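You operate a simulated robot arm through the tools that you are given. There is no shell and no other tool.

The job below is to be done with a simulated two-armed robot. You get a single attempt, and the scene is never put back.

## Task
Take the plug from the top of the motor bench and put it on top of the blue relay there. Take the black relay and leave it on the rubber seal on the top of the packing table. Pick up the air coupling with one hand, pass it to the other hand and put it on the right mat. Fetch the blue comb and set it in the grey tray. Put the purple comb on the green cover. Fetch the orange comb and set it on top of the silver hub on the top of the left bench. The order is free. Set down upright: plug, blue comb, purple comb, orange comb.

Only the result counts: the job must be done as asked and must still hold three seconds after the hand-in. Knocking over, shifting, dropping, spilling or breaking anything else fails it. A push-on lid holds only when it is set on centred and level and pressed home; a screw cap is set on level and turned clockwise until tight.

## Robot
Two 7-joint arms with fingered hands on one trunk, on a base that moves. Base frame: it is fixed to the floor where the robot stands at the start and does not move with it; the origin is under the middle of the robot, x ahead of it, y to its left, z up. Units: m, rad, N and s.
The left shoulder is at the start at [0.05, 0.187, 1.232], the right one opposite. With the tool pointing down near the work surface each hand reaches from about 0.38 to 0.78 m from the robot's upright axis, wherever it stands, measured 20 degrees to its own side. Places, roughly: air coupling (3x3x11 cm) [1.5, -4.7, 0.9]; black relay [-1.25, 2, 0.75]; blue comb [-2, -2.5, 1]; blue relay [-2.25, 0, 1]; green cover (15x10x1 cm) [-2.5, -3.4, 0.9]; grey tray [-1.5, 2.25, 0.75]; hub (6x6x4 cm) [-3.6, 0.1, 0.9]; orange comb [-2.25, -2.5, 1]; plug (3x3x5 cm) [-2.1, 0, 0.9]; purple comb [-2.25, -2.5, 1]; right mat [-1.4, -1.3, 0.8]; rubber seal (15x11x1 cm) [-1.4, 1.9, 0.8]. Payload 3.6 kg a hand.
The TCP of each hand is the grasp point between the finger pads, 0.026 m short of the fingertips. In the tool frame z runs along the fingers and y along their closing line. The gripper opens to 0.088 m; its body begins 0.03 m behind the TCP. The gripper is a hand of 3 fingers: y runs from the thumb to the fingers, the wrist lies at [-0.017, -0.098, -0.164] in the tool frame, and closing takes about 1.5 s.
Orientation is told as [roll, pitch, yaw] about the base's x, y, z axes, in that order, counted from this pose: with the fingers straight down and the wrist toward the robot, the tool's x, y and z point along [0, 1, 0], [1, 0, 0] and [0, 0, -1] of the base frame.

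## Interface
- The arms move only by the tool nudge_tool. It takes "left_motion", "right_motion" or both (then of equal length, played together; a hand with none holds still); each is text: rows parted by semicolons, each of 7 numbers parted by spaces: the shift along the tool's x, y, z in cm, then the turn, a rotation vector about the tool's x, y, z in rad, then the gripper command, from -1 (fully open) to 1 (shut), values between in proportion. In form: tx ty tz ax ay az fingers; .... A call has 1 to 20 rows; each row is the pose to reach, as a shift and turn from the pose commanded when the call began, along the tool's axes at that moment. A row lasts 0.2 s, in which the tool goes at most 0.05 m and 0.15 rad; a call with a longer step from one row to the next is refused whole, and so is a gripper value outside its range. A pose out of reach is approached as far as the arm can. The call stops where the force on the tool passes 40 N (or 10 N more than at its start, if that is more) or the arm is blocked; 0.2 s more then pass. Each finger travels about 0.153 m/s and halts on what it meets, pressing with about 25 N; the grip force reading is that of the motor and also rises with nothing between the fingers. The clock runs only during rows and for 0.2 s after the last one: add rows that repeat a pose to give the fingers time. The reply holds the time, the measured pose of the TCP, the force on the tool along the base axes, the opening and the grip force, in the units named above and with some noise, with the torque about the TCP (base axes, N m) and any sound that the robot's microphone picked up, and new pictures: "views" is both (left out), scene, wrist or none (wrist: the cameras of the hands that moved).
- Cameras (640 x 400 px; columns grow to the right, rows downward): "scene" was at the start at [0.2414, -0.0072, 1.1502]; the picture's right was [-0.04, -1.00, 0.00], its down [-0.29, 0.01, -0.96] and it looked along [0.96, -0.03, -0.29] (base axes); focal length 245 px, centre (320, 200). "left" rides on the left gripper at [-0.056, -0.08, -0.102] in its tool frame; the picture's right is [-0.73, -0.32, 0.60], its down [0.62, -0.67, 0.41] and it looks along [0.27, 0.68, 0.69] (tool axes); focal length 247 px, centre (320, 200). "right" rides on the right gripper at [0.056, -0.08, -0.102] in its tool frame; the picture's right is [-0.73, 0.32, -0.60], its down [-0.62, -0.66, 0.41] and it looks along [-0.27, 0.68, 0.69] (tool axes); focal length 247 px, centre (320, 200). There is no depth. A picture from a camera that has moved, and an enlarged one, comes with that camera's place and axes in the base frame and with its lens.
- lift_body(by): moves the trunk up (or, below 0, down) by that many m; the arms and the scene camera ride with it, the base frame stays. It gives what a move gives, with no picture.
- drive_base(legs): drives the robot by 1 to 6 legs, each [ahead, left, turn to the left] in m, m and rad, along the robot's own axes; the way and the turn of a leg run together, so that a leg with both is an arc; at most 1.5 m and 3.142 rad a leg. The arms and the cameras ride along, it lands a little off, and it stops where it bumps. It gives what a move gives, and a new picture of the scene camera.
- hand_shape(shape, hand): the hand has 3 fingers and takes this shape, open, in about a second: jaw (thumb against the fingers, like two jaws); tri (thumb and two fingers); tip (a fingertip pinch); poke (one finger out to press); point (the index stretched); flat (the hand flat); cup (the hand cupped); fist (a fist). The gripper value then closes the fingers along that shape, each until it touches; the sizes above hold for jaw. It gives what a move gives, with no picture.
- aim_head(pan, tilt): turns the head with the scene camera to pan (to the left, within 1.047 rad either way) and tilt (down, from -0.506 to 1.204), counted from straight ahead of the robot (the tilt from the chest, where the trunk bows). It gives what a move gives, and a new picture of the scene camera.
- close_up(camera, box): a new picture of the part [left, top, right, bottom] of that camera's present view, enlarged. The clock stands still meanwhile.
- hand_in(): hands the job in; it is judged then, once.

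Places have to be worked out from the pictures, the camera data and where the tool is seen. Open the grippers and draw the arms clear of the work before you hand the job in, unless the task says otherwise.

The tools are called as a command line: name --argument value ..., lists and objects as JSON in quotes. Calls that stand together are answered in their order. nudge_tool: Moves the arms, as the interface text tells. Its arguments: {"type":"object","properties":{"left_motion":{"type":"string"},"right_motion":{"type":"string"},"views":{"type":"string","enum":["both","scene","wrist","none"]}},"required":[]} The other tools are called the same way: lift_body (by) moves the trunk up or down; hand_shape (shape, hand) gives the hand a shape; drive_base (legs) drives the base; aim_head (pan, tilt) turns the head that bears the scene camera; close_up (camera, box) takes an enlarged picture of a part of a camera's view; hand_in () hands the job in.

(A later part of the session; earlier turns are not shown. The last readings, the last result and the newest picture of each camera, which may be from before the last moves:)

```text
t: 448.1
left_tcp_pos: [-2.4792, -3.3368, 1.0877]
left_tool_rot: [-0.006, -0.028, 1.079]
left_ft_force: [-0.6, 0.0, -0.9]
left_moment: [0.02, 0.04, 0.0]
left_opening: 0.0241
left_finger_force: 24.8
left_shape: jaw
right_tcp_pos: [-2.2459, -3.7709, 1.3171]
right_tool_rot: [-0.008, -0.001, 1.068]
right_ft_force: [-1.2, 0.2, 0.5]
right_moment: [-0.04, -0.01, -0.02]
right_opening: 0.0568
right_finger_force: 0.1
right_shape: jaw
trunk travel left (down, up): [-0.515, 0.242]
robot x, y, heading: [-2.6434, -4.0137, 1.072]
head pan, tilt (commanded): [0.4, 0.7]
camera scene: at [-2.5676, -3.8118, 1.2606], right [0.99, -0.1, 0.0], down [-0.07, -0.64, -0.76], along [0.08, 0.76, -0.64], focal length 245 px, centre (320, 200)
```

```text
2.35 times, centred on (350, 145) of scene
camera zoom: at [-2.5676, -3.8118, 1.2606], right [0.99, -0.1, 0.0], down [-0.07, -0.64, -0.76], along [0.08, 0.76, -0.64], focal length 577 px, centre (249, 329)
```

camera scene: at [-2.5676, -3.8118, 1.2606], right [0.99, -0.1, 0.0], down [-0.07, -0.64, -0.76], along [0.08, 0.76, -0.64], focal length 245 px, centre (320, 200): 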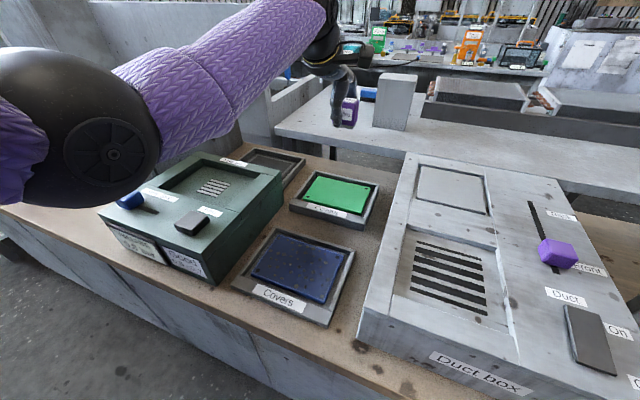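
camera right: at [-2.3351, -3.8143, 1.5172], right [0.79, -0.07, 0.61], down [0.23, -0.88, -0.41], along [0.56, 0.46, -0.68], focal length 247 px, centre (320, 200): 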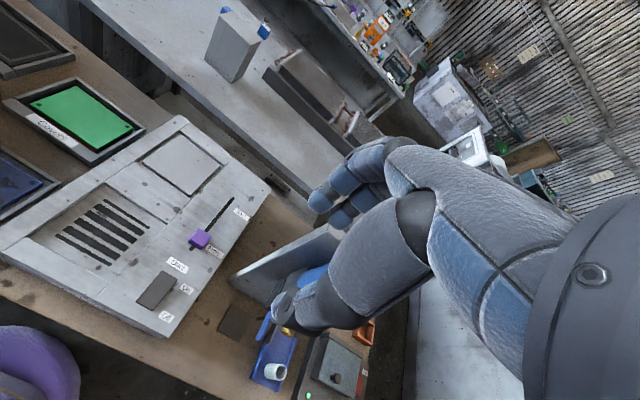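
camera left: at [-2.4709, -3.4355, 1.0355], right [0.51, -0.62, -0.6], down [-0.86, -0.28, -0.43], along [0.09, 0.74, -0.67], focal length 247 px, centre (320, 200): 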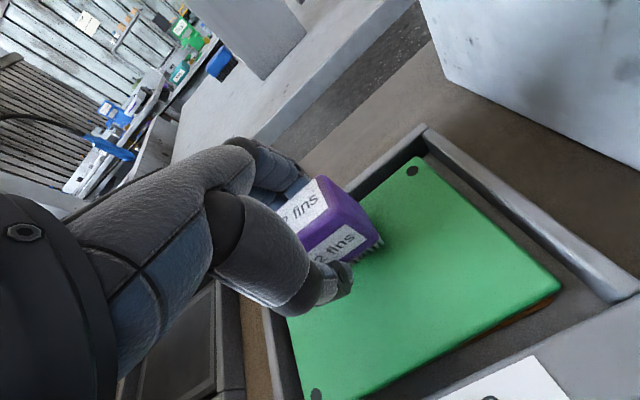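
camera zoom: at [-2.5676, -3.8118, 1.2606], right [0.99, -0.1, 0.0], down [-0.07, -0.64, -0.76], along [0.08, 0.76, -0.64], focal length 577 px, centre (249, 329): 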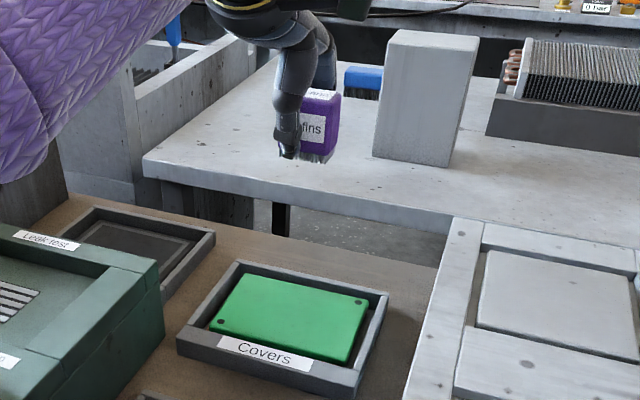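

I correct the hand's small tilt, move 5 cm closer so the elbow can stay high, and place the comb over the cover's centre (-2.482, -3.357).

drive_base --legs '[[0.05, 0, 0]]'

nudge_tool --left_motion "-0.3 -3 0 0.028 0.006 0 1; -0.7 -6.8 0 0.028 0.006 0 1; -0.7 -6.8 2 0.028 0.006 0 1; -0.7 -6.8 2 0.028 0.006 0 1" --views "both"

```text
t: 449.1
left_tcp_pos: [-2.4533, -3.2898, 1.0867]
left_tool_rot: [-0.002, -0.026, 1.078]
left_ft_force: [0.1, 0.4, -1.2]
left_moment: [-0.04, 0.03, 0.0]
left_opening: 0.0243
left_finger_force: 24.9
left_shape: jaw
right_tcp_pos: [-2.2195, -3.7225, 1.3165]
right_tool_rot: [-0.009, 0.0, 1.069]
right_ft_force: [0.2, 0.3, -0.6]
right_moment: [0.0, 0.05, -0.01]
right_opening: 0.0567
right_finger_force: 0.2
right_shape: jaw
trunk travel left (down, up): [-0.515, 0.242]
robot x, y, heading: [-2.6175, -3.9636, 1.066]
head pan, tilt (commanded): [0.4, 0.7]
camera scene: at [-2.5418, -3.7652, 1.2601], right [0.99, -0.1, 0.0], down [-0.07, -0.64, -0.76], along [0.08, 0.76, -0.65], focal length 245 px, centre (320, 200)
```

scene: 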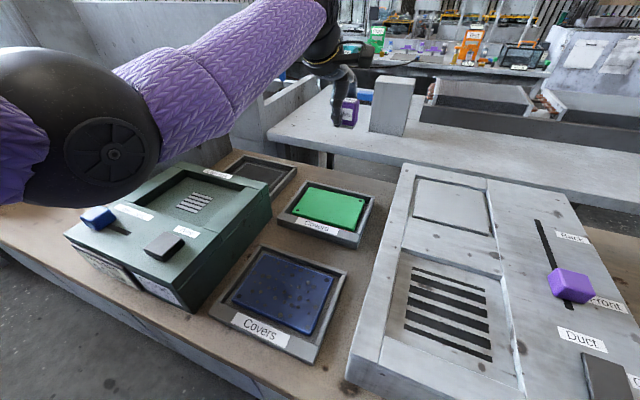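

```text
t: 450.1
left_tcp_pos: [-2.4802, -3.3561, 1.0683]
left_tool_rot: [0.001, -0.001, 1.078]
left_ft_force: [0.5, 0.4, -0.7]
left_moment: [-0.03, 0.02, -0.01]
left_opening: 0.0241
left_finger_force: 25.3
left_shape: jaw
right_tcp_pos: [-2.2224, -3.7257, 1.3166]
right_tool_rot: [-0.01, -0.001, 1.068]
right_ft_force: [-0.4, 0.4, -0.3]
right_moment: [0.01, -0.01, 0.02]
right_opening: 0.0568
right_finger_force: 0.0
right_shape: jaw
trunk travel left (down, up): [-0.515, 0.242]
robot x, y, heading: [-2.6175, -3.9646, 1.067]
head pan, tilt (commanded): [0.4, 0.7]
camera scene: at [-2.543, -3.7673, 1.2606], right [0.99, -0.1, 0.0], down [-0.07, -0.64, -0.76], along [0.08, 0.76, -0.64], focal length 245 px, centre (320, 200)
camera left: at [-2.4691, -3.4537, 1.1682], right [0.5, -0.63, -0.6], down [-0.86, -0.29, -0.41], along [0.08, 0.72, -0.69], focal length 247 px, centre (320, 200)
```

scene: 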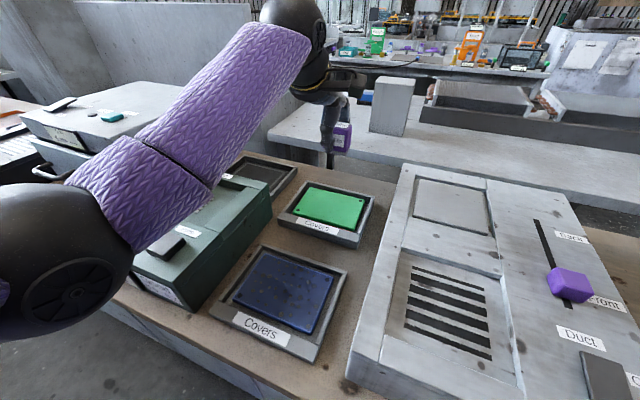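
left: 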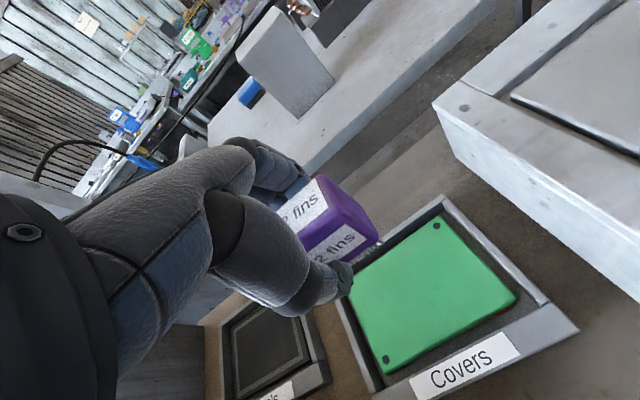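

The elbow dips near the vacuum box when I stand this close. I lift the trunk a little, back off 6 cm, and extend the hand instead, so the arm stays straighter and higher.

lift_body --by 0.06

drive_base --legs '[[-0.06, 0, 0]]'

nudge_tool --left_motion "0 3 0 0 0 0 1; 0 6 0 0 0 0 1; 0 6 0 0 0 0 1" --views "both"

```text
t: 451.1
left_tcp_pos: [-2.4796, -3.3524, 1.1264]
left_tool_rot: [0.001, 0.0, 1.077]
left_ft_force: [0.5, -0.3, 0.0]
left_moment: [-0.01, -0.02, -0.02]
left_opening: 0.0244
left_finger_force: 25.1
left_shape: jaw
right_tcp_pos: [-2.221, -3.7249, 1.3777]
right_tool_rot: [-0.009, -0.002, 1.069]
right_ft_force: [-0.2, 0.2, 0.5]
right_moment: [0.02, -0.01, 0.01]
right_opening: 0.057
right_finger_force: 0.1
right_shape: jaw
trunk travel left (down, up): [-0.575, 0.182]
robot x, y, heading: [-2.622, -3.9637, 1.069]
head pan, tilt (commanded): [0.4, 0.7]
```

```text
t: 452.0
left_tcp_pos: [-2.5095, -3.4084, 1.1268]
left_tool_rot: [0.002, -0.003, 1.075]
left_ft_force: [0.2, 0.5, -1.1]
left_moment: [0.01, -0.04, 0.02]
left_opening: 0.0239
left_finger_force: 25.6
left_shape: jaw
right_tcp_pos: [-2.2519, -3.7823, 1.3774]
right_tool_rot: [-0.009, -0.003, 1.07]
right_ft_force: [-0.4, 0.7, 0.7]
right_moment: [-0.01, -0.03, -0.02]
right_opening: 0.0571
right_finger_force: 0.1
right_shape: jaw
trunk travel left (down, up): [-0.575, 0.182]
robot x, y, heading: [-2.647, -4.0217, 1.065]
head pan, tilt (commanded): [0.4, 0.7]
camera scene: at [-2.5743, -3.8243, 1.3225], right [0.99, -0.1, 0.0], down [-0.07, -0.64, -0.77], along [0.08, 0.76, -0.64], focal length 245 px, centre (320, 200)
```

scene: 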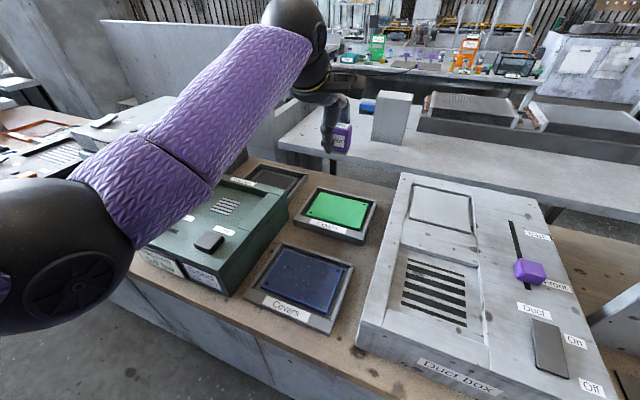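

```text
t: 452.8
left_tcp_pos: [-2.4795, -3.3543, 1.1271]
left_tool_rot: [0.002, 0.0, 1.077]
left_ft_force: [0.6, 0.6, -1.2]
left_moment: [0.0, 0.02, -0.04]
left_opening: 0.0239
left_finger_force: 25.0
left_shape: jaw
right_tcp_pos: [-2.25, -3.7791, 1.3778]
right_tool_rot: [-0.008, -0.003, 1.067]
right_ft_force: [-0.1, -0.7, -0.8]
right_moment: [-0.01, 0.0, -0.01]
right_opening: 0.057
right_finger_force: 0.1
right_shape: jaw
trunk travel left (down, up): [-0.575, 0.182]
robot x, y, heading: [-2.6465, -4.0198, 1.07]
head pan, tilt (commanded): [0.4, 0.7]
camera scene: at [-2.573, -3.8219, 1.322], right [0.99, -0.1, 0.0], down [-0.07, -0.64, -0.76], along [0.08, 0.76, -0.64], focal length 245 px, centre (320, 200)
camera left: at [-2.4692, -3.4515, 1.2283], right [0.49, -0.63, -0.6], down [-0.86, -0.29, -0.41], along [0.08, 0.72, -0.69], focal length 247 px, centre (320, 200)
```

scene: 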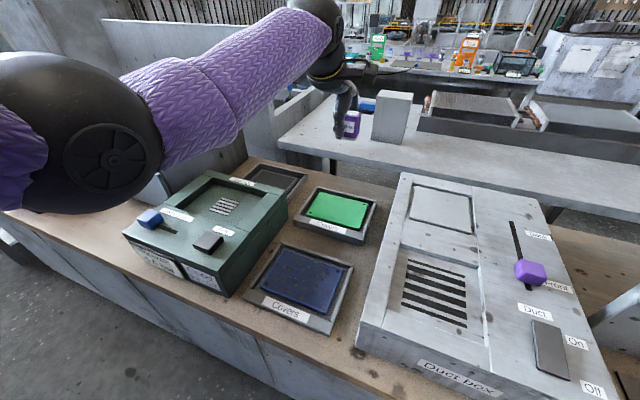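
left: 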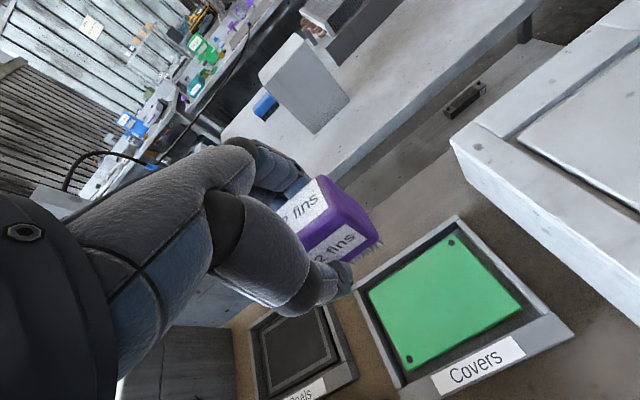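

Arm posture is good. I lower the trunk 10 cm and then the hand, watching the elbow.

lift_body --by -0.1

nudge_tool --left_motion "0.1 -0.3 2.5 0 0 0 1; 0.1 -0.3 5 0 0 0 1; 0.1 -0.3 7 0 0 0 1; 0.1 -0.3 7 0 0 0 1" --views "both"

```text
t: 454.2
left_tcp_pos: [-2.4806, -3.3534, 1.0279]
left_tool_rot: [0.002, -0.001, 1.076]
left_ft_force: [-0.1, -0.4, 0.0]
left_moment: [-0.03, 0.03, 0.03]
left_opening: 0.0243
left_finger_force: 24.9
left_shape: jaw
right_tcp_pos: [-2.2514, -3.7795, 1.2789]
right_tool_rot: [-0.008, -0.002, 1.069]
right_ft_force: [0.6, 0.6, -0.2]
right_moment: [0.0, 0.01, 0.03]
right_opening: 0.057
right_finger_force: 0.0
right_shape: jaw
trunk travel left (down, up): [-0.475, 0.282]
robot x, y, heading: [-2.6487, -4.0197, 1.064]
head pan, tilt (commanded): [0.4, 0.7]
```

```text
t: 455.2
left_tcp_pos: [-2.4839, -3.3571, 0.958]
left_tool_rot: [0.002, 0.001, 1.077]
left_ft_force: [0.4, 0.9, -0.4]
left_moment: [-0.02, -0.02, 0.02]
left_opening: 0.024
left_finger_force: 24.9
left_shape: jaw
right_tcp_pos: [-2.252, -3.7799, 1.2779]
right_tool_rot: [-0.009, -0.001, 1.068]
right_ft_force: [0.2, 0.2, 0.5]
right_moment: [0.03, 0.0, 0.01]
right_opening: 0.0567
right_finger_force: 0.1
right_shape: jaw
trunk travel left (down, up): [-0.475, 0.282]
robot x, y, heading: [-2.6454, -4.0168, 1.065]
head pan, tilt (commanded): [0.4, 0.7]
camera scene: at [-2.5709, -3.8182, 1.2191], right [0.99, -0.1, 0.0], down [-0.07, -0.64, -0.76], along [0.08, 0.76, -0.64], focal length 245 px, centre (320, 200)
camera left: at [-2.4723, -3.4544, 1.058], right [0.5, -0.63, -0.6], down [-0.86, -0.29, -0.41], along [0.08, 0.72, -0.69], focal length 247 px, centre (320, 200)
```

scene: 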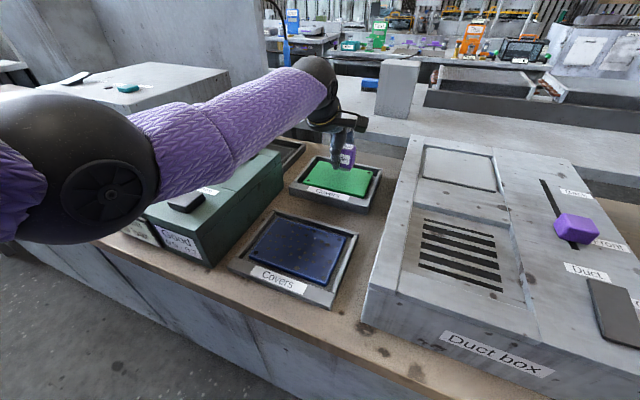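
left: 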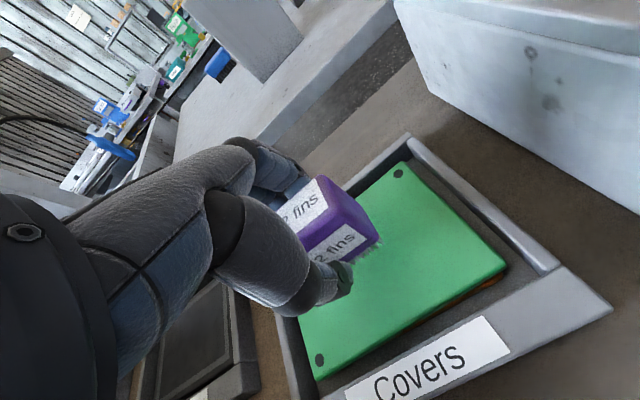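

Orientation is steady and the comb is over the cover's middle. I lower to contact in small steps.

nudge_tool --left_motion "0 0 1 0 0 0 1; 0 0 2 0 0 0 1; 0 0 2 0 0 0 1" --views "none"

nudge_tool --left_motion "0 0 0.2 0 0 0 1; 0 0 0.4 0 0 0 1; 0 0 0.4 0 0 0 1" --views "none"

```text
t: 456.0
left_tcp_pos: [-2.4836, -3.3574, 0.9375]
left_tool_rot: [0.003, 0.0, 1.076]
left_ft_force: [0.3, 0.3, -0.6]
left_moment: [0.0, 0.01, -0.01]
left_opening: 0.024
left_finger_force: 24.2
left_shape: jaw
right_tcp_pos: [-2.251, -3.7795, 1.2772]
right_tool_rot: [-0.01, -0.002, 1.068]
right_ft_force: [-0.3, 0.0, 0.1]
right_moment: [-0.01, 0.04, -0.03]
right_opening: 0.0567
right_finger_force: 0.1
right_shape: jaw
trunk travel left (down, up): [-0.475, 0.282]
robot x, y, heading: [-2.6486, -4.0212, 1.068]
head pan, tilt (commanded): [0.4, 0.7]
```

```text
t: 456.8
left_tcp_pos: [-2.4828, -3.3569, 0.934]
left_tool_rot: [0.002, 0.0, 1.078]
left_ft_force: [0.7, 0.9, -0.6]
left_moment: [0.01, 0.0, -0.01]
left_opening: 0.0239
left_finger_force: 24.9
left_shape: jaw
right_tcp_pos: [-2.2516, -3.7778, 1.278]
right_tool_rot: [-0.008, -0.001, 1.068]
right_ft_force: [0.3, 0.2, -0.7]
right_moment: [-0.01, -0.02, 0.0]
right_opening: 0.0568
right_finger_force: 0.0
right_shape: jaw
trunk travel left (down, up): [-0.475, 0.282]
robot x, y, heading: [-2.6505, -4.0192, 1.066]
head pan, tilt (commanded): [0.4, 0.7]
```

nudge_tool --left_motion "0 0 0.2 0 0 0 1; 0 0 0.4 0 0 0 1; 0 0 0.4 0 0 0 1" --views "none"

close_up --camera "left" --box '[240, 130, 560, 330]'

```text
t: 457.6
left_tcp_pos: [-2.4835, -3.3558, 0.9302]
left_tool_rot: [0.0, -0.005, 1.076]
left_ft_force: [-0.2, -1.1, 7.4]
left_moment: [0.06, -0.02, 0.0]
left_opening: 0.0242
left_finger_force: 24.7
left_shape: jaw
right_tcp_pos: [-2.2514, -3.7798, 1.2774]
right_tool_rot: [-0.009, -0.004, 1.068]
right_ft_force: [1.0, -1.1, -0.4]
right_moment: [-0.01, -0.01, -0.02]
right_opening: 0.0569
right_finger_force: 0.2
right_shape: jaw
trunk travel left (down, up): [-0.475, 0.282]
robot x, y, heading: [-2.6453, -4.0186, 1.07]
head pan, tilt (commanded): [0.4, 0.7]
```

```text
2.00 times, centred on (400, 230) of left
camera zoom: at [-2.4723, -3.454, 1.0311], right [0.5, -0.63, -0.6], down [-0.86, -0.29, -0.41], along [0.08, 0.72, -0.68], focal length 494 px, centre (160, 140)
```

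zoom: 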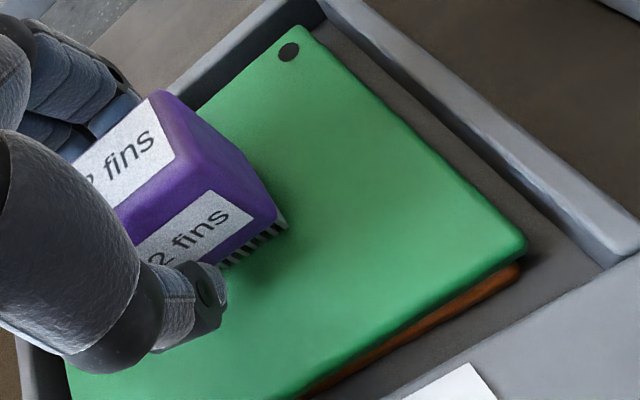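

Contact (7 N). I ease off and open, then check.

nudge_tool --left_motion "0 0 -0.1 0 0 0 1; 0 0 -0.2 0 0 0 -0.25; 0 0 -0.2 0 0 0 -0.25; 0 0 -0.2 0 0 0 -0.25; 0 0 -0.2 0 0 0 -0.25" --views "wrist"

```text
t: 458.8
left_tcp_pos: [-2.4831, -3.3553, 0.9303]
left_tool_rot: [0.004, 0.0, 1.077]
left_ft_force: [-0.1, 0.2, 0.4]
left_moment: [0.02, 0.0, 0.0]
left_opening: 0.0548
left_finger_force: 0.1
left_shape: jaw
right_tcp_pos: [-2.2501, -3.78, 1.2772]
right_tool_rot: [-0.01, -0.002, 1.069]
right_ft_force: [-0.5, -0.1, 0.2]
right_moment: [0.02, -0.01, -0.01]
right_opening: 0.0571
right_finger_force: 0.1
right_shape: jaw
trunk travel left (down, up): [-0.475, 0.282]
robot x, y, heading: [-2.6448, -4.023, 1.07]
head pan, tilt (commanded): [0.4, 0.7]
camera left: at [-2.4723, -3.4538, 1.0307], right [0.49, -0.63, -0.6], down [-0.86, -0.29, -0.41], along [0.08, 0.72, -0.69], focal length 247 px, centre (320, 200)
```

left: 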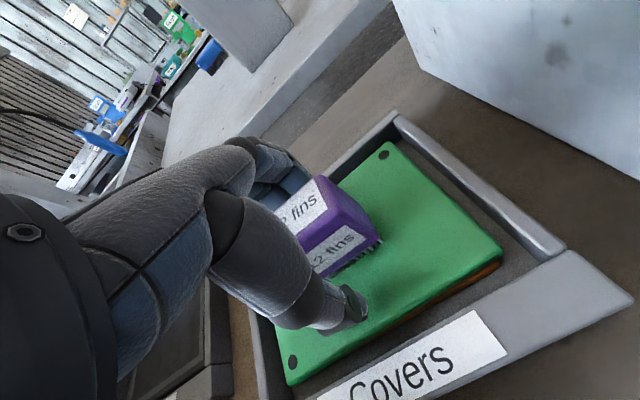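

The purple comb stands on the green cover. I lift the left hand straight up.

nudge_tool --left_motion "0 0 -1.5 0 0 0 -0.25; 0 0 -4 0 0 0 -0.25; 0 0 -8 0 0 0 -0.25; 0 0 -12 0 0 0 -0.25; 0 0 -16 0 0 0 -0.25; 0 0 -19 0 0 0 -0.25; 0 0 -19 0 0 0 -0.25" --views "both"

close_up --camera "scene" --box '[240, 120, 420, 230]'

```text
t: 460.4
left_tcp_pos: [-2.4823, -3.3564, 1.1192]
left_tool_rot: [0.001, 0.002, 1.077]
left_ft_force: [-0.1, -0.1, 0.2]
left_moment: [0.0, 0.01, -0.03]
left_opening: 0.0545
left_finger_force: 0.1
left_shape: jaw
right_tcp_pos: [-2.2504, -3.779, 1.2778]
right_tool_rot: [-0.01, -0.001, 1.068]
right_ft_force: [0.0, -0.3, -0.7]
right_moment: [0.01, 0.02, -0.01]
right_opening: 0.057
right_finger_force: 0.0
right_shape: jaw
trunk travel left (down, up): [-0.475, 0.282]
robot x, y, heading: [-2.6507, -4.0196, 1.068]
head pan, tilt (commanded): [0.4, 0.7]
camera scene: at [-2.5709, -3.8181, 1.2191], right [0.99, -0.1, 0.0], down [-0.07, -0.64, -0.76], along [0.08, 0.76, -0.64], focal length 245 px, centre (320, 200)
camera left: at [-2.4712, -3.4535, 1.2204], right [0.49, -0.63, -0.6], down [-0.86, -0.29, -0.41], along [0.08, 0.72, -0.69], focal length 247 px, centre (320, 200)
```

scene: 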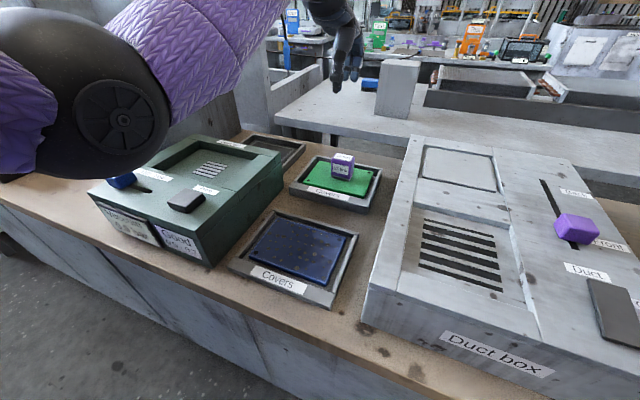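
left: 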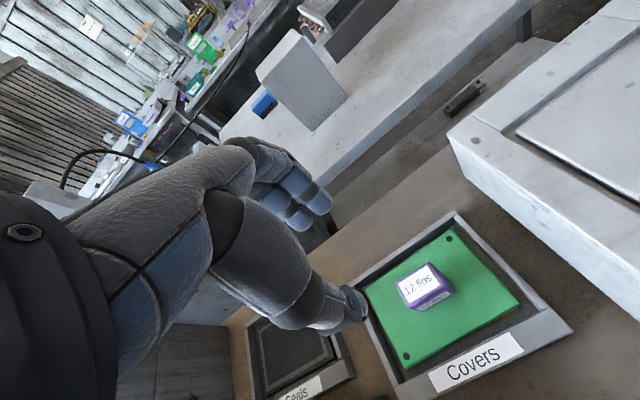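

```text
3.56 times, centred on (330, 175) of scene
camera zoom: at [-2.5709, -3.8181, 1.2191], right [0.99, -0.1, 0.0], down [-0.07, -0.64, -0.76], along [0.08, 0.76, -0.64], focal length 872 px, centre (284, 289)
```

zoom: 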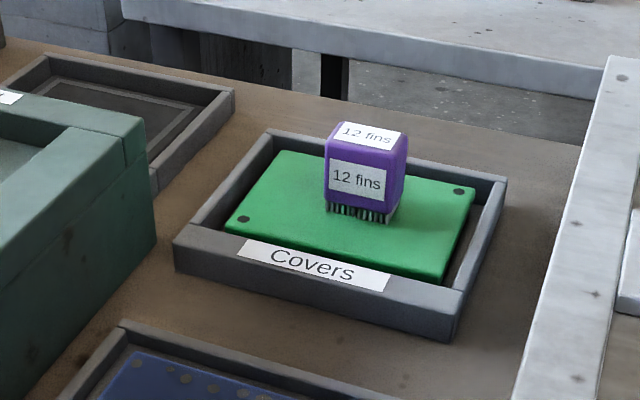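

The purple comb stands upright on the cover. I raise the trunk, back off, and drive out of the lane the way I came.

lift_body --by 0.1

drive_base --legs '[[-0.45, 0, 0], [0, 0, -1.571], [1.45, 0, 0]]'

aim_head --pan 0 --tilt 0.45

```text
t: 461.7
left_tcp_pos: [-2.4824, -3.3568, 1.2215]
left_tool_rot: [0.001, 0.0, 1.076]
left_ft_force: [0.4, -0.5, -1.1]
left_moment: [0.01, -0.01, -0.01]
left_opening: 0.0547
left_finger_force: 0.0
left_shape: jaw
right_tcp_pos: [-2.2506, -3.7791, 1.3769]
right_tool_rot: [-0.009, -0.003, 1.067]
right_ft_force: [-0.4, 0.2, -0.5]
right_moment: [0.01, 0.01, 0.01]
right_opening: 0.0567
right_finger_force: 0.0
right_shape: jaw
trunk travel left (down, up): [-0.575, 0.182]
robot x, y, heading: [-2.649, -4.0214, 1.069]
head pan, tilt (commanded): [0.4, 0.7]
```

```text
t: 474.9
left_tcp_pos: [-0.9963, -5.334, 1.2196]
left_tool_rot: [0.003, 0.001, -0.545]
left_ft_force: [-0.2, -0.7, 0.1]
left_moment: [-0.01, 0.01, 0.0]
left_opening: 0.0546
left_finger_force: 0.0
left_shape: jaw
right_tcp_pos: [-1.4297, -5.5448, 1.3788]
right_tool_rot: [-0.009, -0.001, -0.552]
right_ft_force: [0.3, -0.7, -0.1]
right_moment: [0.0, 0.01, 0.0]
right_opening: 0.0568
right_finger_force: 0.0
right_shape: jaw
trunk travel left (down, up): [-0.575, 0.182]
robot x, y, heading: [-1.6486, -5.1395, -0.552]
head pan, tilt (commanded): [0.4, 0.7]
camera scene: at [-1.4522, -5.2235, 1.3221], right [-0.15, -0.99, 0.0], down [-0.64, 0.1, -0.76], along [0.76, -0.12, -0.64], focal length 245 px, centre (320, 200)
```

scene: 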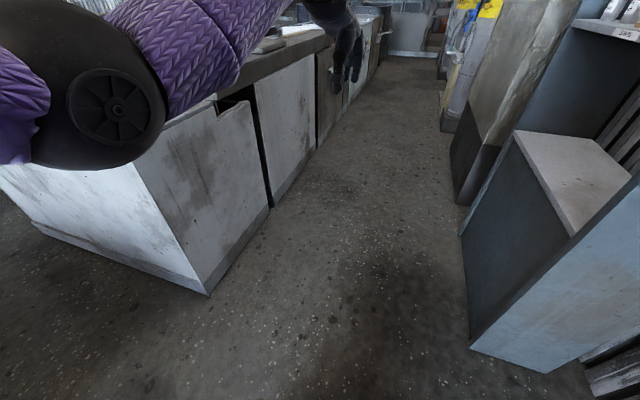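

```text
t: 475.8
left_tcp_pos: [-0.9961, -5.3345, 1.2207]
left_tool_rot: [0.002, 0.0, -0.545]
left_ft_force: [0.4, 0.3, -0.6]
left_moment: [0.05, -0.01, 0.0]
left_opening: 0.0545
left_finger_force: 0.1
left_shape: jaw
right_tcp_pos: [-1.4297, -5.5453, 1.3774]
right_tool_rot: [-0.008, -0.001, -0.554]
right_ft_force: [0.7, 0.0, 0.2]
right_moment: [0.03, 0.02, -0.02]
right_opening: 0.057
right_finger_force: 0.0
right_shape: jaw
trunk travel left (down, up): [-0.575, 0.182]
robot x, y, heading: [-1.6453, -5.1384, -0.554]
head pan, tilt (commanded): [0.0, 0.45]
camera scene: at [-1.4581, -5.2586, 1.3442], right [-0.52, -0.85, 0.0], down [-0.37, 0.23, -0.9], along [0.77, -0.47, -0.44], focal length 245 px, centre (320, 200)
```

scene: 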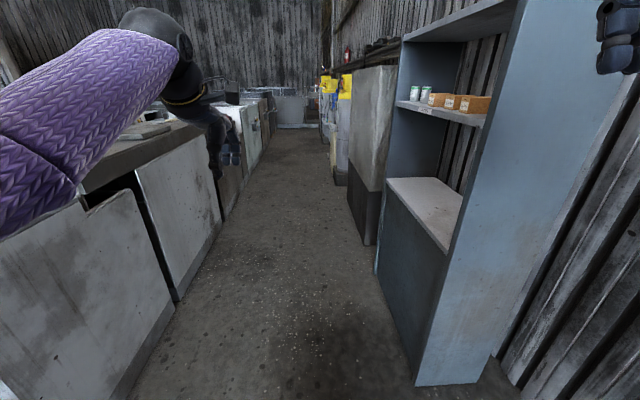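

I retract the left hand, turn left and drive forward out to the main aisle.

nudge_tool --left_motion "0 -4 0 0 0 0 -0.5; 0 -8 0 0 0 0 -0.5; 0 -12 0 0 0 0 -0.5; 0 -15 0 0 0 0 -0.5" --right_motion "0 2 2 0 0 0 -0.5; 0 5 5 0 0 0 -0.5; 0 8 8 0 0 0 -0.5; 0 10 10 0 0 0 -0.5" --views "none"

drive_base --legs '[[0, 0, 1.62], [1.45, 0, 0], [1.35, 0, 0]]'

```text
t: 476.8
left_tcp_pos: [-1.1258, -5.2575, 1.2189]
left_tool_rot: [0.005, 0.0, -0.544]
left_ft_force: [0.3, 0.3, -0.2]
left_moment: [0.0, 0.05, -0.01]
left_opening: 0.0658
left_finger_force: 0.0
left_shape: jaw
right_tcp_pos: [-1.3445, -5.599, 1.277]
right_tool_rot: [-0.012, -0.002, -0.554]
right_ft_force: [-0.3, -0.7, 0.1]
right_moment: [-0.01, 0.03, 0.01]
right_opening: 0.0657
right_finger_force: 0.1
right_shape: jaw
trunk travel left (down, up): [-0.575, 0.182]
robot x, y, heading: [-1.6469, -5.1363, -0.554]
head pan, tilt (commanded): [0.0, 0.45]
```

```text
t: 494.4
left_tcp_pos: [-0.1749, -2.1244, 1.2175]
left_tool_rot: [0.003, 0.001, 1.063]
left_ft_force: [0.0, 0.0, 0.4]
left_moment: [0.0, 0.01, -0.01]
left_opening: 0.0657
left_finger_force: 0.1
left_shape: jaw
right_tcp_pos: [0.1713, -2.3318, 1.277]
right_tool_rot: [-0.009, -0.002, 1.055]
right_ft_force: [-0.4, -0.5, -0.4]
right_moment: [-0.02, 0.01, 0.0]
right_opening: 0.0658
right_finger_force: 0.1
right_shape: jaw
trunk travel left (down, up): [-0.575, 0.182]
robot x, y, heading: [-0.2781, -2.6567, 1.047]
head pan, tilt (commanded): [0.0, 0.45]
camera scene: at [-0.1652, -2.4618, 1.3442], right [0.87, -0.49, 0.0], down [-0.22, -0.38, -0.9], along [0.45, 0.78, -0.44], focal length 245 px, centre (320, 200)
```

scene: 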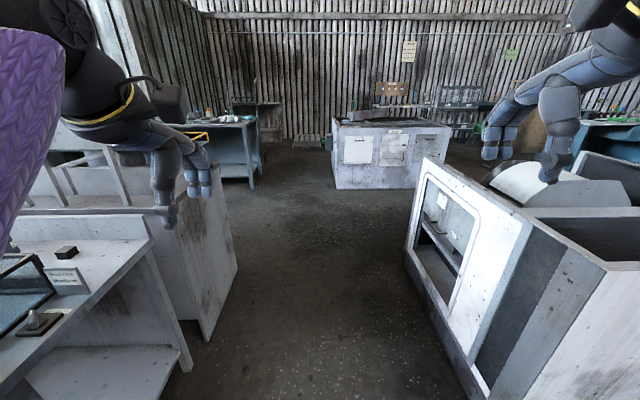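

Out in the main aisle. I turn left and drive to the comb table for the blue comb.

drive_base --legs '[[0, -0.0, 1.585], [1.44, 0, 0], [0, 0, 1.571], [0.28, 0, 0]]'

aim_head --pan 0 --tilt 0.75

```text
t: 510.9
left_tcp_pos: [-1.7534, -2.743, 1.2183]
left_tool_rot: [0.0, 0.0, -2.045]
left_ft_force: [0.2, -0.2, -0.8]
left_moment: [0.02, 0.02, -0.03]
left_opening: 0.0658
left_finger_force: 0.2
left_shape: jaw
right_tcp_pos: [-2.1073, -2.5454, 1.2782]
right_tool_rot: [-0.009, -0.001, -2.055]
right_ft_force: [0.1, -0.1, -0.1]
right_moment: [0.02, 0.0, 0.01]
right_opening: 0.0656
right_finger_force: 0.1
right_shape: jaw
trunk travel left (down, up): [-0.575, 0.182]
robot x, y, heading: [-1.6662, -2.2106, -2.05]
head pan, tilt (commanded): [0.0, 0.45]
camera scene: at [-1.772, -2.4133, 1.3441], right [-0.89, 0.47, 0.0], down [0.2, 0.39, -0.9], along [-0.42, -0.8, -0.44], focal length 245 px, centre (320, 200)
```

scene: 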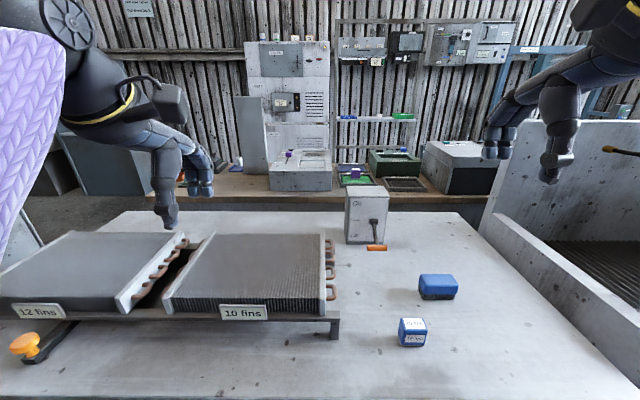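

```text
t: 511.7
left_tcp_pos: [-1.7521, -2.7411, 1.2176]
left_tool_rot: [0.003, -0.002, -2.046]
left_ft_force: [0.2, -1.0, 0.8]
left_moment: [0.0, 0.0, 0.0]
left_opening: 0.0656
left_finger_force: 0.0
left_shape: jaw
right_tcp_pos: [-2.107, -2.5449, 1.2775]
right_tool_rot: [-0.009, -0.001, -2.053]
right_ft_force: [-0.3, -0.1, -0.3]
right_moment: [0.0, -0.02, 0.03]
right_opening: 0.0658
right_finger_force: 0.1
right_shape: jaw
trunk travel left (down, up): [-0.575, 0.182]
robot x, y, heading: [-1.6669, -2.2108, -2.055]
head pan, tilt (commanded): [0.0, 0.75]
camera scene: at [-1.7672, -2.4042, 1.318], right [-0.89, 0.47, 0.0], down [0.32, 0.6, -0.73], along [-0.34, -0.65, -0.68], focal length 245 px, centre (320, 200)
```

scene: 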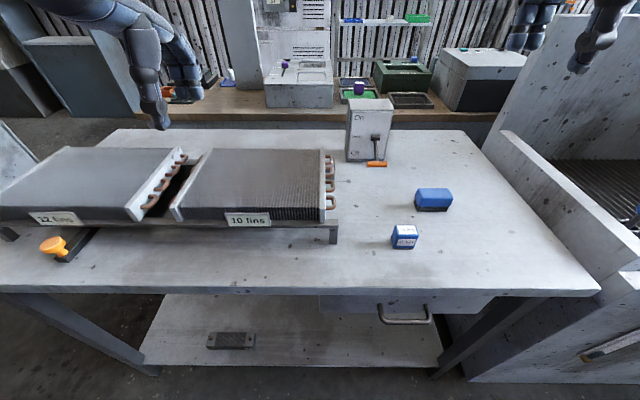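

The blue comb is about 0.545 m ahead, 0.175 m right. I lower the right hand over it.

nudge_tool --right_motion "1 1 4 0 0 0.03 -0.3; 2 2 8.5 0 0 0.03 -0.3; 3.5 3 12.5 0 0 0.03 -0.3; 5 4 16.5 0 0 0.03 -0.3; 5.9 4.5 20.5 0 0 0.03 -0.3; 5.9 4.5 25 0 0 0.03 -0.3; 5.9 4.5 28.7 0 0 0.03 -0.3; 5.9 4.5 28.7 0 0 0.03 -0.3" --views "wrist"

close_up --camera "right" --box '[200, 200, 360, 320]'

```text
t: 513.5
left_tcp_pos: [-1.7535, -2.7416, 1.2186]
left_tool_rot: [0.003, 0.0, -2.046]
left_ft_force: [-0.1, -0.4, 0.9]
left_moment: [-0.04, -0.05, -0.03]
left_opening: 0.0658
left_finger_force: 0.0
left_shape: jaw
right_tcp_pos: [-2.0767, -2.6119, 0.9897]
right_tool_rot: [-0.009, -0.001, -2.082]
right_ft_force: [0.2, -0.6, -0.4]
right_moment: [0.0, 0.02, 0.02]
right_opening: 0.0575
right_finger_force: 0.0
right_shape: jaw
trunk travel left (down, up): [-0.575, 0.182]
robot x, y, heading: [-1.6705, -2.2091, -2.06]
head pan, tilt (commanded): [0.0, 0.75]
camera right: at [-1.988, -2.5708, 1.0907], right [-0.79, 0.08, 0.61], down [-0.22, 0.89, -0.41], along [-0.57, -0.46, -0.68], focal length 247 px, centre (320, 200)
```

right: 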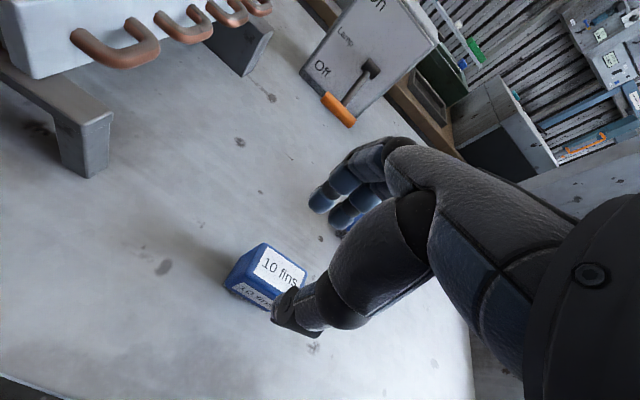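

```text
3.33 times, centred on (280, 260) of right
camera zoom: at [-1.988, -2.5708, 1.0907], right [-0.79, 0.08, 0.61], down [-0.22, 0.89, -0.41], along [-0.57, -0.46, -0.68], focal length 823 px, centre (453, 0)
```

zoom: 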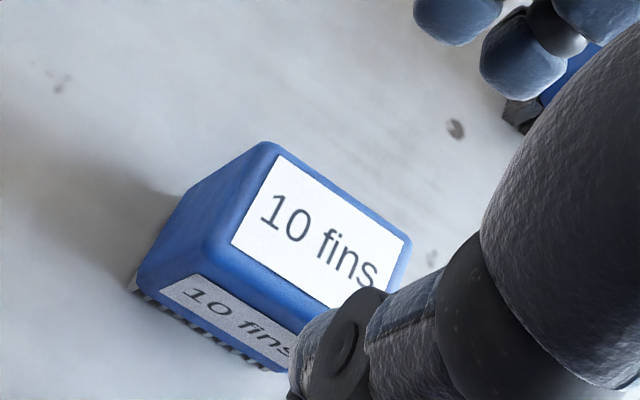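

Aligned within 3 mm. I descend and close on the blue comb.

nudge_tool --right_motion "-0.3 0 3 0 0 0 -0.3; -0.3 0 6 0 0 0 -0.3; -0.3 0 7.6 0 0 0 -0.3; -0.3 0 7.6 0 0 0 -0.3; -0.3 0 7.6 0 0 0 0.2; -0.3 0 7.6 0 0 0 0.6; -0.3 0 7.6 0 0 0 1; -0.3 0 7.6 0 0 0 1; -0.3 0 7.6 0 0 0 1; -0.3 0 7.6 0 0 0 1" --views "wrist"

```text
t: 515.7
left_tcp_pos: [-1.7531, -2.7433, 1.2192]
left_tool_rot: [0.002, 0.0, -2.043]
left_ft_force: [0.9, -1.0, 0.7]
left_moment: [0.01, 0.0, 0.01]
left_opening: 0.0659
left_finger_force: 0.0
left_shape: jaw
right_tcp_pos: [-2.0817, -2.6108, 0.9151]
right_tool_rot: [-0.009, -0.001, -2.084]
right_ft_force: [-0.2, 0.0, -0.4]
right_moment: [0.01, 0.0, 0.0]
right_opening: 0.0238
right_finger_force: 24.7
right_shape: jaw
trunk travel left (down, up): [-0.575, 0.182]
robot x, y, heading: [-1.6662, -2.2122, -2.05]
head pan, tilt (commanded): [0.0, 0.75]
camera right: at [-1.9918, -2.5699, 1.0155], right [-0.79, 0.08, 0.61], down [-0.22, 0.89, -0.41], along [-0.57, -0.46, -0.68], focal length 247 px, centre (320, 200)
```

right: 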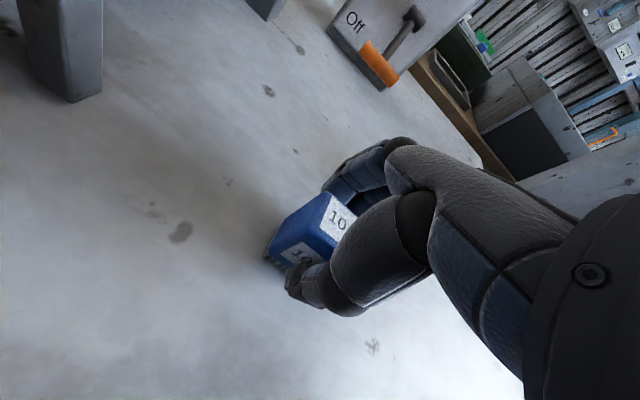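

Blue comb gripped. I lift it to carry height, back off, and drive round to the first aisle.

nudge_tool --right_motion "0 0 -2 0 0 0 1; 0 0 -6 0 0 0 1; 0 0 -10.5 0 0 0 1; 0 0 -15 0 0 0 1; 0 0 -19.5 0 0 0 1; 0 0 -24 0 0 0 1; -3 -2 -27 0 0 0 1; -3 -2 -27 0 0 0 1" --views "none"

aim_head --pan 0 --tilt 0.45

drive_base --legs '[[-0.27, 0, 0], [0, 0, 1.545], [1.42, 0, 0], [0, 0, 1.571]]'

```text
t: 517.5
left_tcp_pos: [-1.752, -2.7428, 1.2169]
left_tool_rot: [0.002, -0.001, -2.047]
left_ft_force: [0.2, 0.0, -0.6]
left_moment: [0.01, -0.01, -0.02]
left_opening: 0.0657
left_finger_force: 0.0
left_shape: jaw
right_tcp_pos: [-2.0945, -2.579, 1.1854]
right_tool_rot: [-0.011, 0.0, -2.085]
right_ft_force: [-0.1, -0.2, -1.2]
right_moment: [0.01, 0.0, -0.03]
right_opening: 0.0237
right_finger_force: 24.9
right_shape: jaw
trunk travel left (down, up): [-0.575, 0.182]
robot x, y, heading: [-1.6677, -2.2083, -2.057]
head pan, tilt (commanded): [0.0, 0.75]
```

```text
t: 518.3
left_tcp_pos: [-1.7525, -2.7413, 1.2194]
left_tool_rot: [0.002, 0.0, -2.045]
left_ft_force: [0.6, -0.3, -0.9]
left_moment: [-0.02, 0.0, -0.03]
left_opening: 0.0655
left_finger_force: 0.1
left_shape: jaw
right_tcp_pos: [-2.0943, -2.5779, 1.1839]
right_tool_rot: [-0.009, -0.002, -2.085]
right_ft_force: [-0.1, -0.3, 0.0]
right_moment: [-0.02, -0.01, -0.03]
right_opening: 0.0237
right_finger_force: 26.0
right_shape: jaw
trunk travel left (down, up): [-0.575, 0.182]
robot x, y, heading: [-1.6665, -2.2057, -2.058]
head pan, tilt (commanded): [0.0, 0.45]
camera scene: at [-1.7717, -2.4124, 1.3442], right [-0.89, 0.47, 0.0], down [0.2, 0.39, -0.9], along [-0.42, -0.8, -0.44], focal length 245 px, centre (320, 200)
```

scene: 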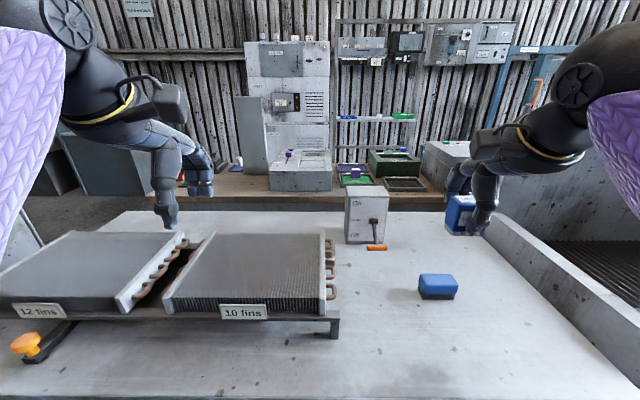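

```text
t: 534.5
left_tcp_pos: [-0.1841, -2.1235, 1.2191]
left_tool_rot: [0.001, 0.0, 1.078]
left_ft_force: [-0.9, -0.2, 0.3]
left_moment: [-0.01, 0.0, 0.0]
left_opening: 0.0657
left_finger_force: 0.0
left_shape: jaw
right_tcp_pos: [0.155, -2.294, 1.1845]
right_tool_rot: [-0.008, -0.001, 1.039]
right_ft_force: [-0.9, 0.6, -0.6]
right_moment: [0.02, -0.01, 0.03]
right_opening: 0.0233
right_finger_force: 25.2
right_shape: jaw
trunk travel left (down, up): [-0.575, 0.182]
robot x, y, heading: [-0.2795, -2.6547, 1.069]
head pan, tilt (commanded): [0.0, 0.45]
camera scene: at [-0.1703, -2.4611, 1.3443], right [0.88, -0.48, 0.0], down [-0.21, -0.38, -0.9], along [0.43, 0.79, -0.44], focal length 245 px, centre (320, 200)
```

scene: 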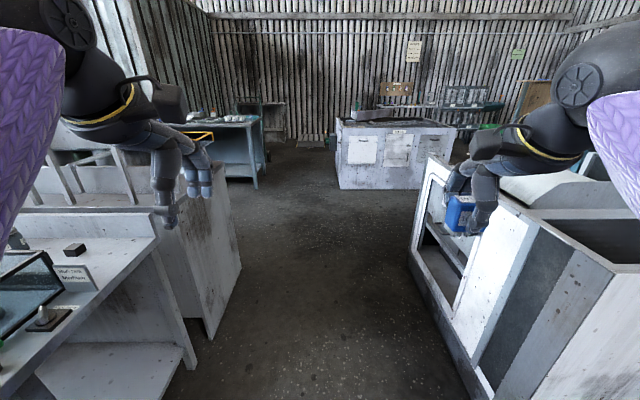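

I drive through the passage to the first aisle and along it to the packing table.

drive_base --legs '[[1.3, 0, 0], [1.2, 0, 0], [0, 0, 1.565]]'

drive_base --legs '[[1.2, 0, 0], [1.2, 0, 0], [0.98, 0, 0], [0, 0, -1.571]]'

```text
t: 550.3
left_tcp_pos: [0.4089, -0.3977, 1.2178]
left_tool_rot: [0.002, 0.001, 2.598]
left_ft_force: [-0.4, -0.4, -0.1]
left_moment: [0.02, -0.01, 0.06]
left_opening: 0.0661
left_finger_force: 0.0
left_shape: jaw
right_tcp_pos: [0.5957, -0.0672, 1.1854]
right_tool_rot: [-0.009, -0.001, 2.559]
right_ft_force: [0.7, 0.3, -0.9]
right_moment: [-0.01, -0.04, -0.02]
right_opening: 0.023
right_finger_force: 25.1
right_shape: jaw
trunk travel left (down, up): [-0.575, 0.182]
robot x, y, heading: [0.9313, -0.5189, 2.586]
head pan, tilt (commanded): [0.0, 0.45]
camera scene: at [0.7437, -0.4053, 1.3443], right [0.53, 0.85, 0.0], down [0.37, -0.23, -0.9], along [-0.77, 0.47, -0.44], focal length 245 px, centre (320, 200)
```

scene: 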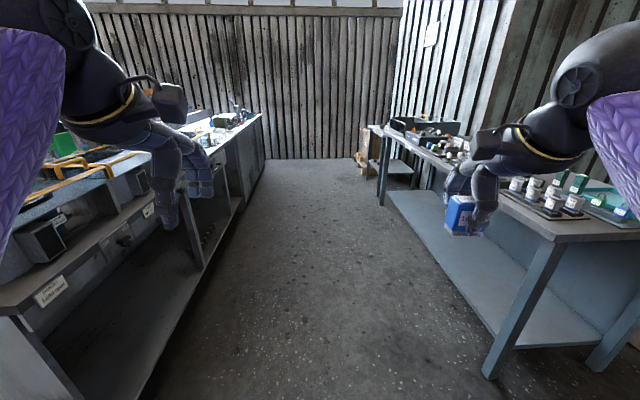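

```text
t: 570.5
left_tcp_pos: [-1.835, 1.7214, 1.2175]
left_tool_rot: [0.002, 0.0, 1.029]
left_ft_force: [0.5, 0.8, -0.1]
left_moment: [0.02, 0.0, 0.0]
left_opening: 0.0659
left_finger_force: 0.1
left_shape: jaw
right_tcp_pos: [-1.5042, 1.5354, 1.1845]
right_tool_rot: [-0.009, -0.002, 0.99]
right_ft_force: [0.2, -0.6, -0.9]
right_moment: [-0.03, 0.01, -0.01]
right_opening: 0.023
right_finger_force: 25.3
right_shape: jaw
trunk travel left (down, up): [-0.575, 0.182]
robot x, y, heading: [-1.9573, 1.1968, 1.019]
head pan, tilt (commanded): [0.0, 0.45]
camera scene: at [-1.8374, 1.3841, 1.3443], right [0.85, -0.52, 0.0], down [-0.23, -0.37, -0.9], along [0.47, 0.77, -0.44], focal length 245 px, centre (320, 200)
```

scene: 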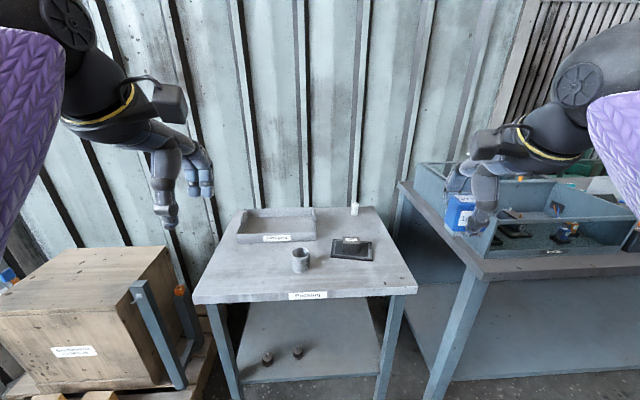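

I'm facing the packing table. I square up, shift left and drive close so that the tray is within the right hand's reach.

drive_base --legs '[[0, 0, 0.044], [0, 0.215, 0], [0.43, 0, 0]]'

aim_head --pan 0 --tilt 0.75

close_up --camera "right" --box '[0, 0, 640, 400]'

```text
t: 574.8
left_tcp_pos: [-1.8407, 2.2018, 1.2181]
left_tool_rot: [0.003, -0.001, 1.076]
left_ft_force: [0.1, -0.1, -0.3]
left_moment: [-0.04, -0.02, -0.02]
left_opening: 0.0655
left_finger_force: 0.0
left_shape: jaw
right_tcp_pos: [-1.5024, 2.0311, 1.185]
right_tool_rot: [-0.008, 0.0, 1.035]
right_ft_force: [0.0, 0.8, -0.9]
right_moment: [-0.04, 0.0, -0.01]
right_opening: 0.023
right_finger_force: 24.6
right_shape: jaw
trunk travel left (down, up): [-0.575, 0.182]
robot x, y, heading: [-1.9382, 1.6714, 1.067]
head pan, tilt (commanded): [0.0, 0.45]
camera scene: at [-1.828, 1.8646, 1.3441], right [0.88, -0.48, 0.0], down [-0.21, -0.38, -0.9], along [0.44, 0.79, -0.44], focal length 245 px, centre (320, 200)
```

scene: 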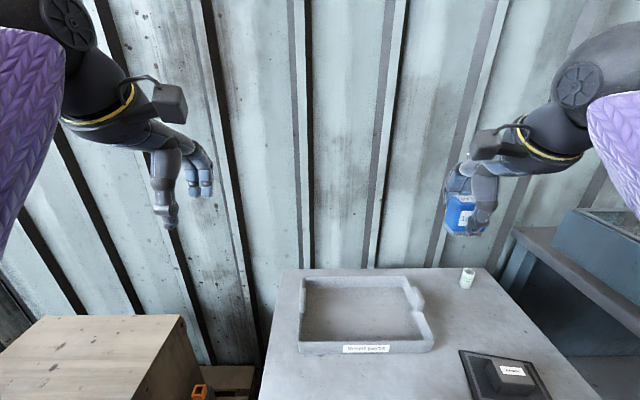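

```text
t: 575.6
left_tcp_pos: [-1.8428, 2.2013, 1.2184]
left_tool_rot: [0.003, -0.001, 1.074]
left_ft_force: [0.0, 0.1, 0.0]
left_moment: [-0.03, -0.02, -0.02]
left_opening: 0.0656
left_finger_force: 0.1
left_shape: jaw
right_tcp_pos: [-1.5021, 2.0307, 1.1847]
right_tool_rot: [-0.008, -0.001, 1.035]
right_ft_force: [0.1, 0.4, -0.4]
right_moment: [0.02, -0.02, 0.05]
right_opening: 0.0229
right_finger_force: 24.9
right_shape: jaw
trunk travel left (down, up): [-0.575, 0.182]
robot x, y, heading: [-1.9423, 1.6714, 1.065]
head pan, tilt (commanded): [0.0, 0.75]
camera scene: at [-1.8328, 1.8558, 1.318], right [0.88, -0.48, 0.0], down [-0.33, -0.6, -0.73], along [0.35, 0.64, -0.68], focal length 245 px, centre (320, 200)
```

scene: 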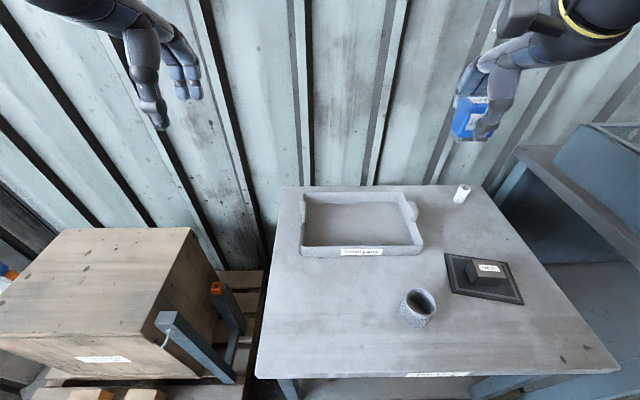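

```text
1.00 times, centred on (320, 200) of right (not enlarged: the box is as wide or as high as the picture)
camera zoom: at [-1.5929, 1.99, 1.2852], right [0.79, -0.1, 0.61], down [0.2, -0.89, -0.41], along [0.58, 0.44, -0.68], focal length 247 px, centre (320, 200)
```

zoom: 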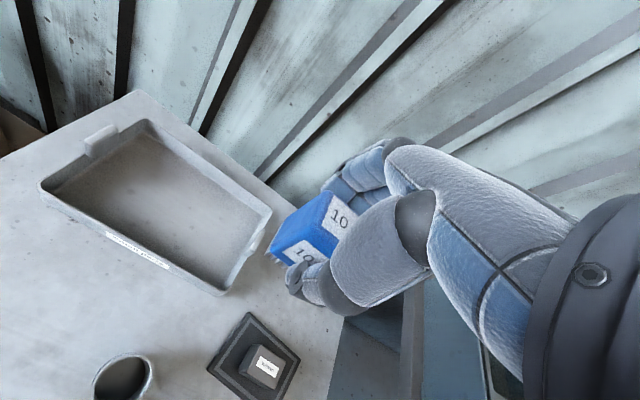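

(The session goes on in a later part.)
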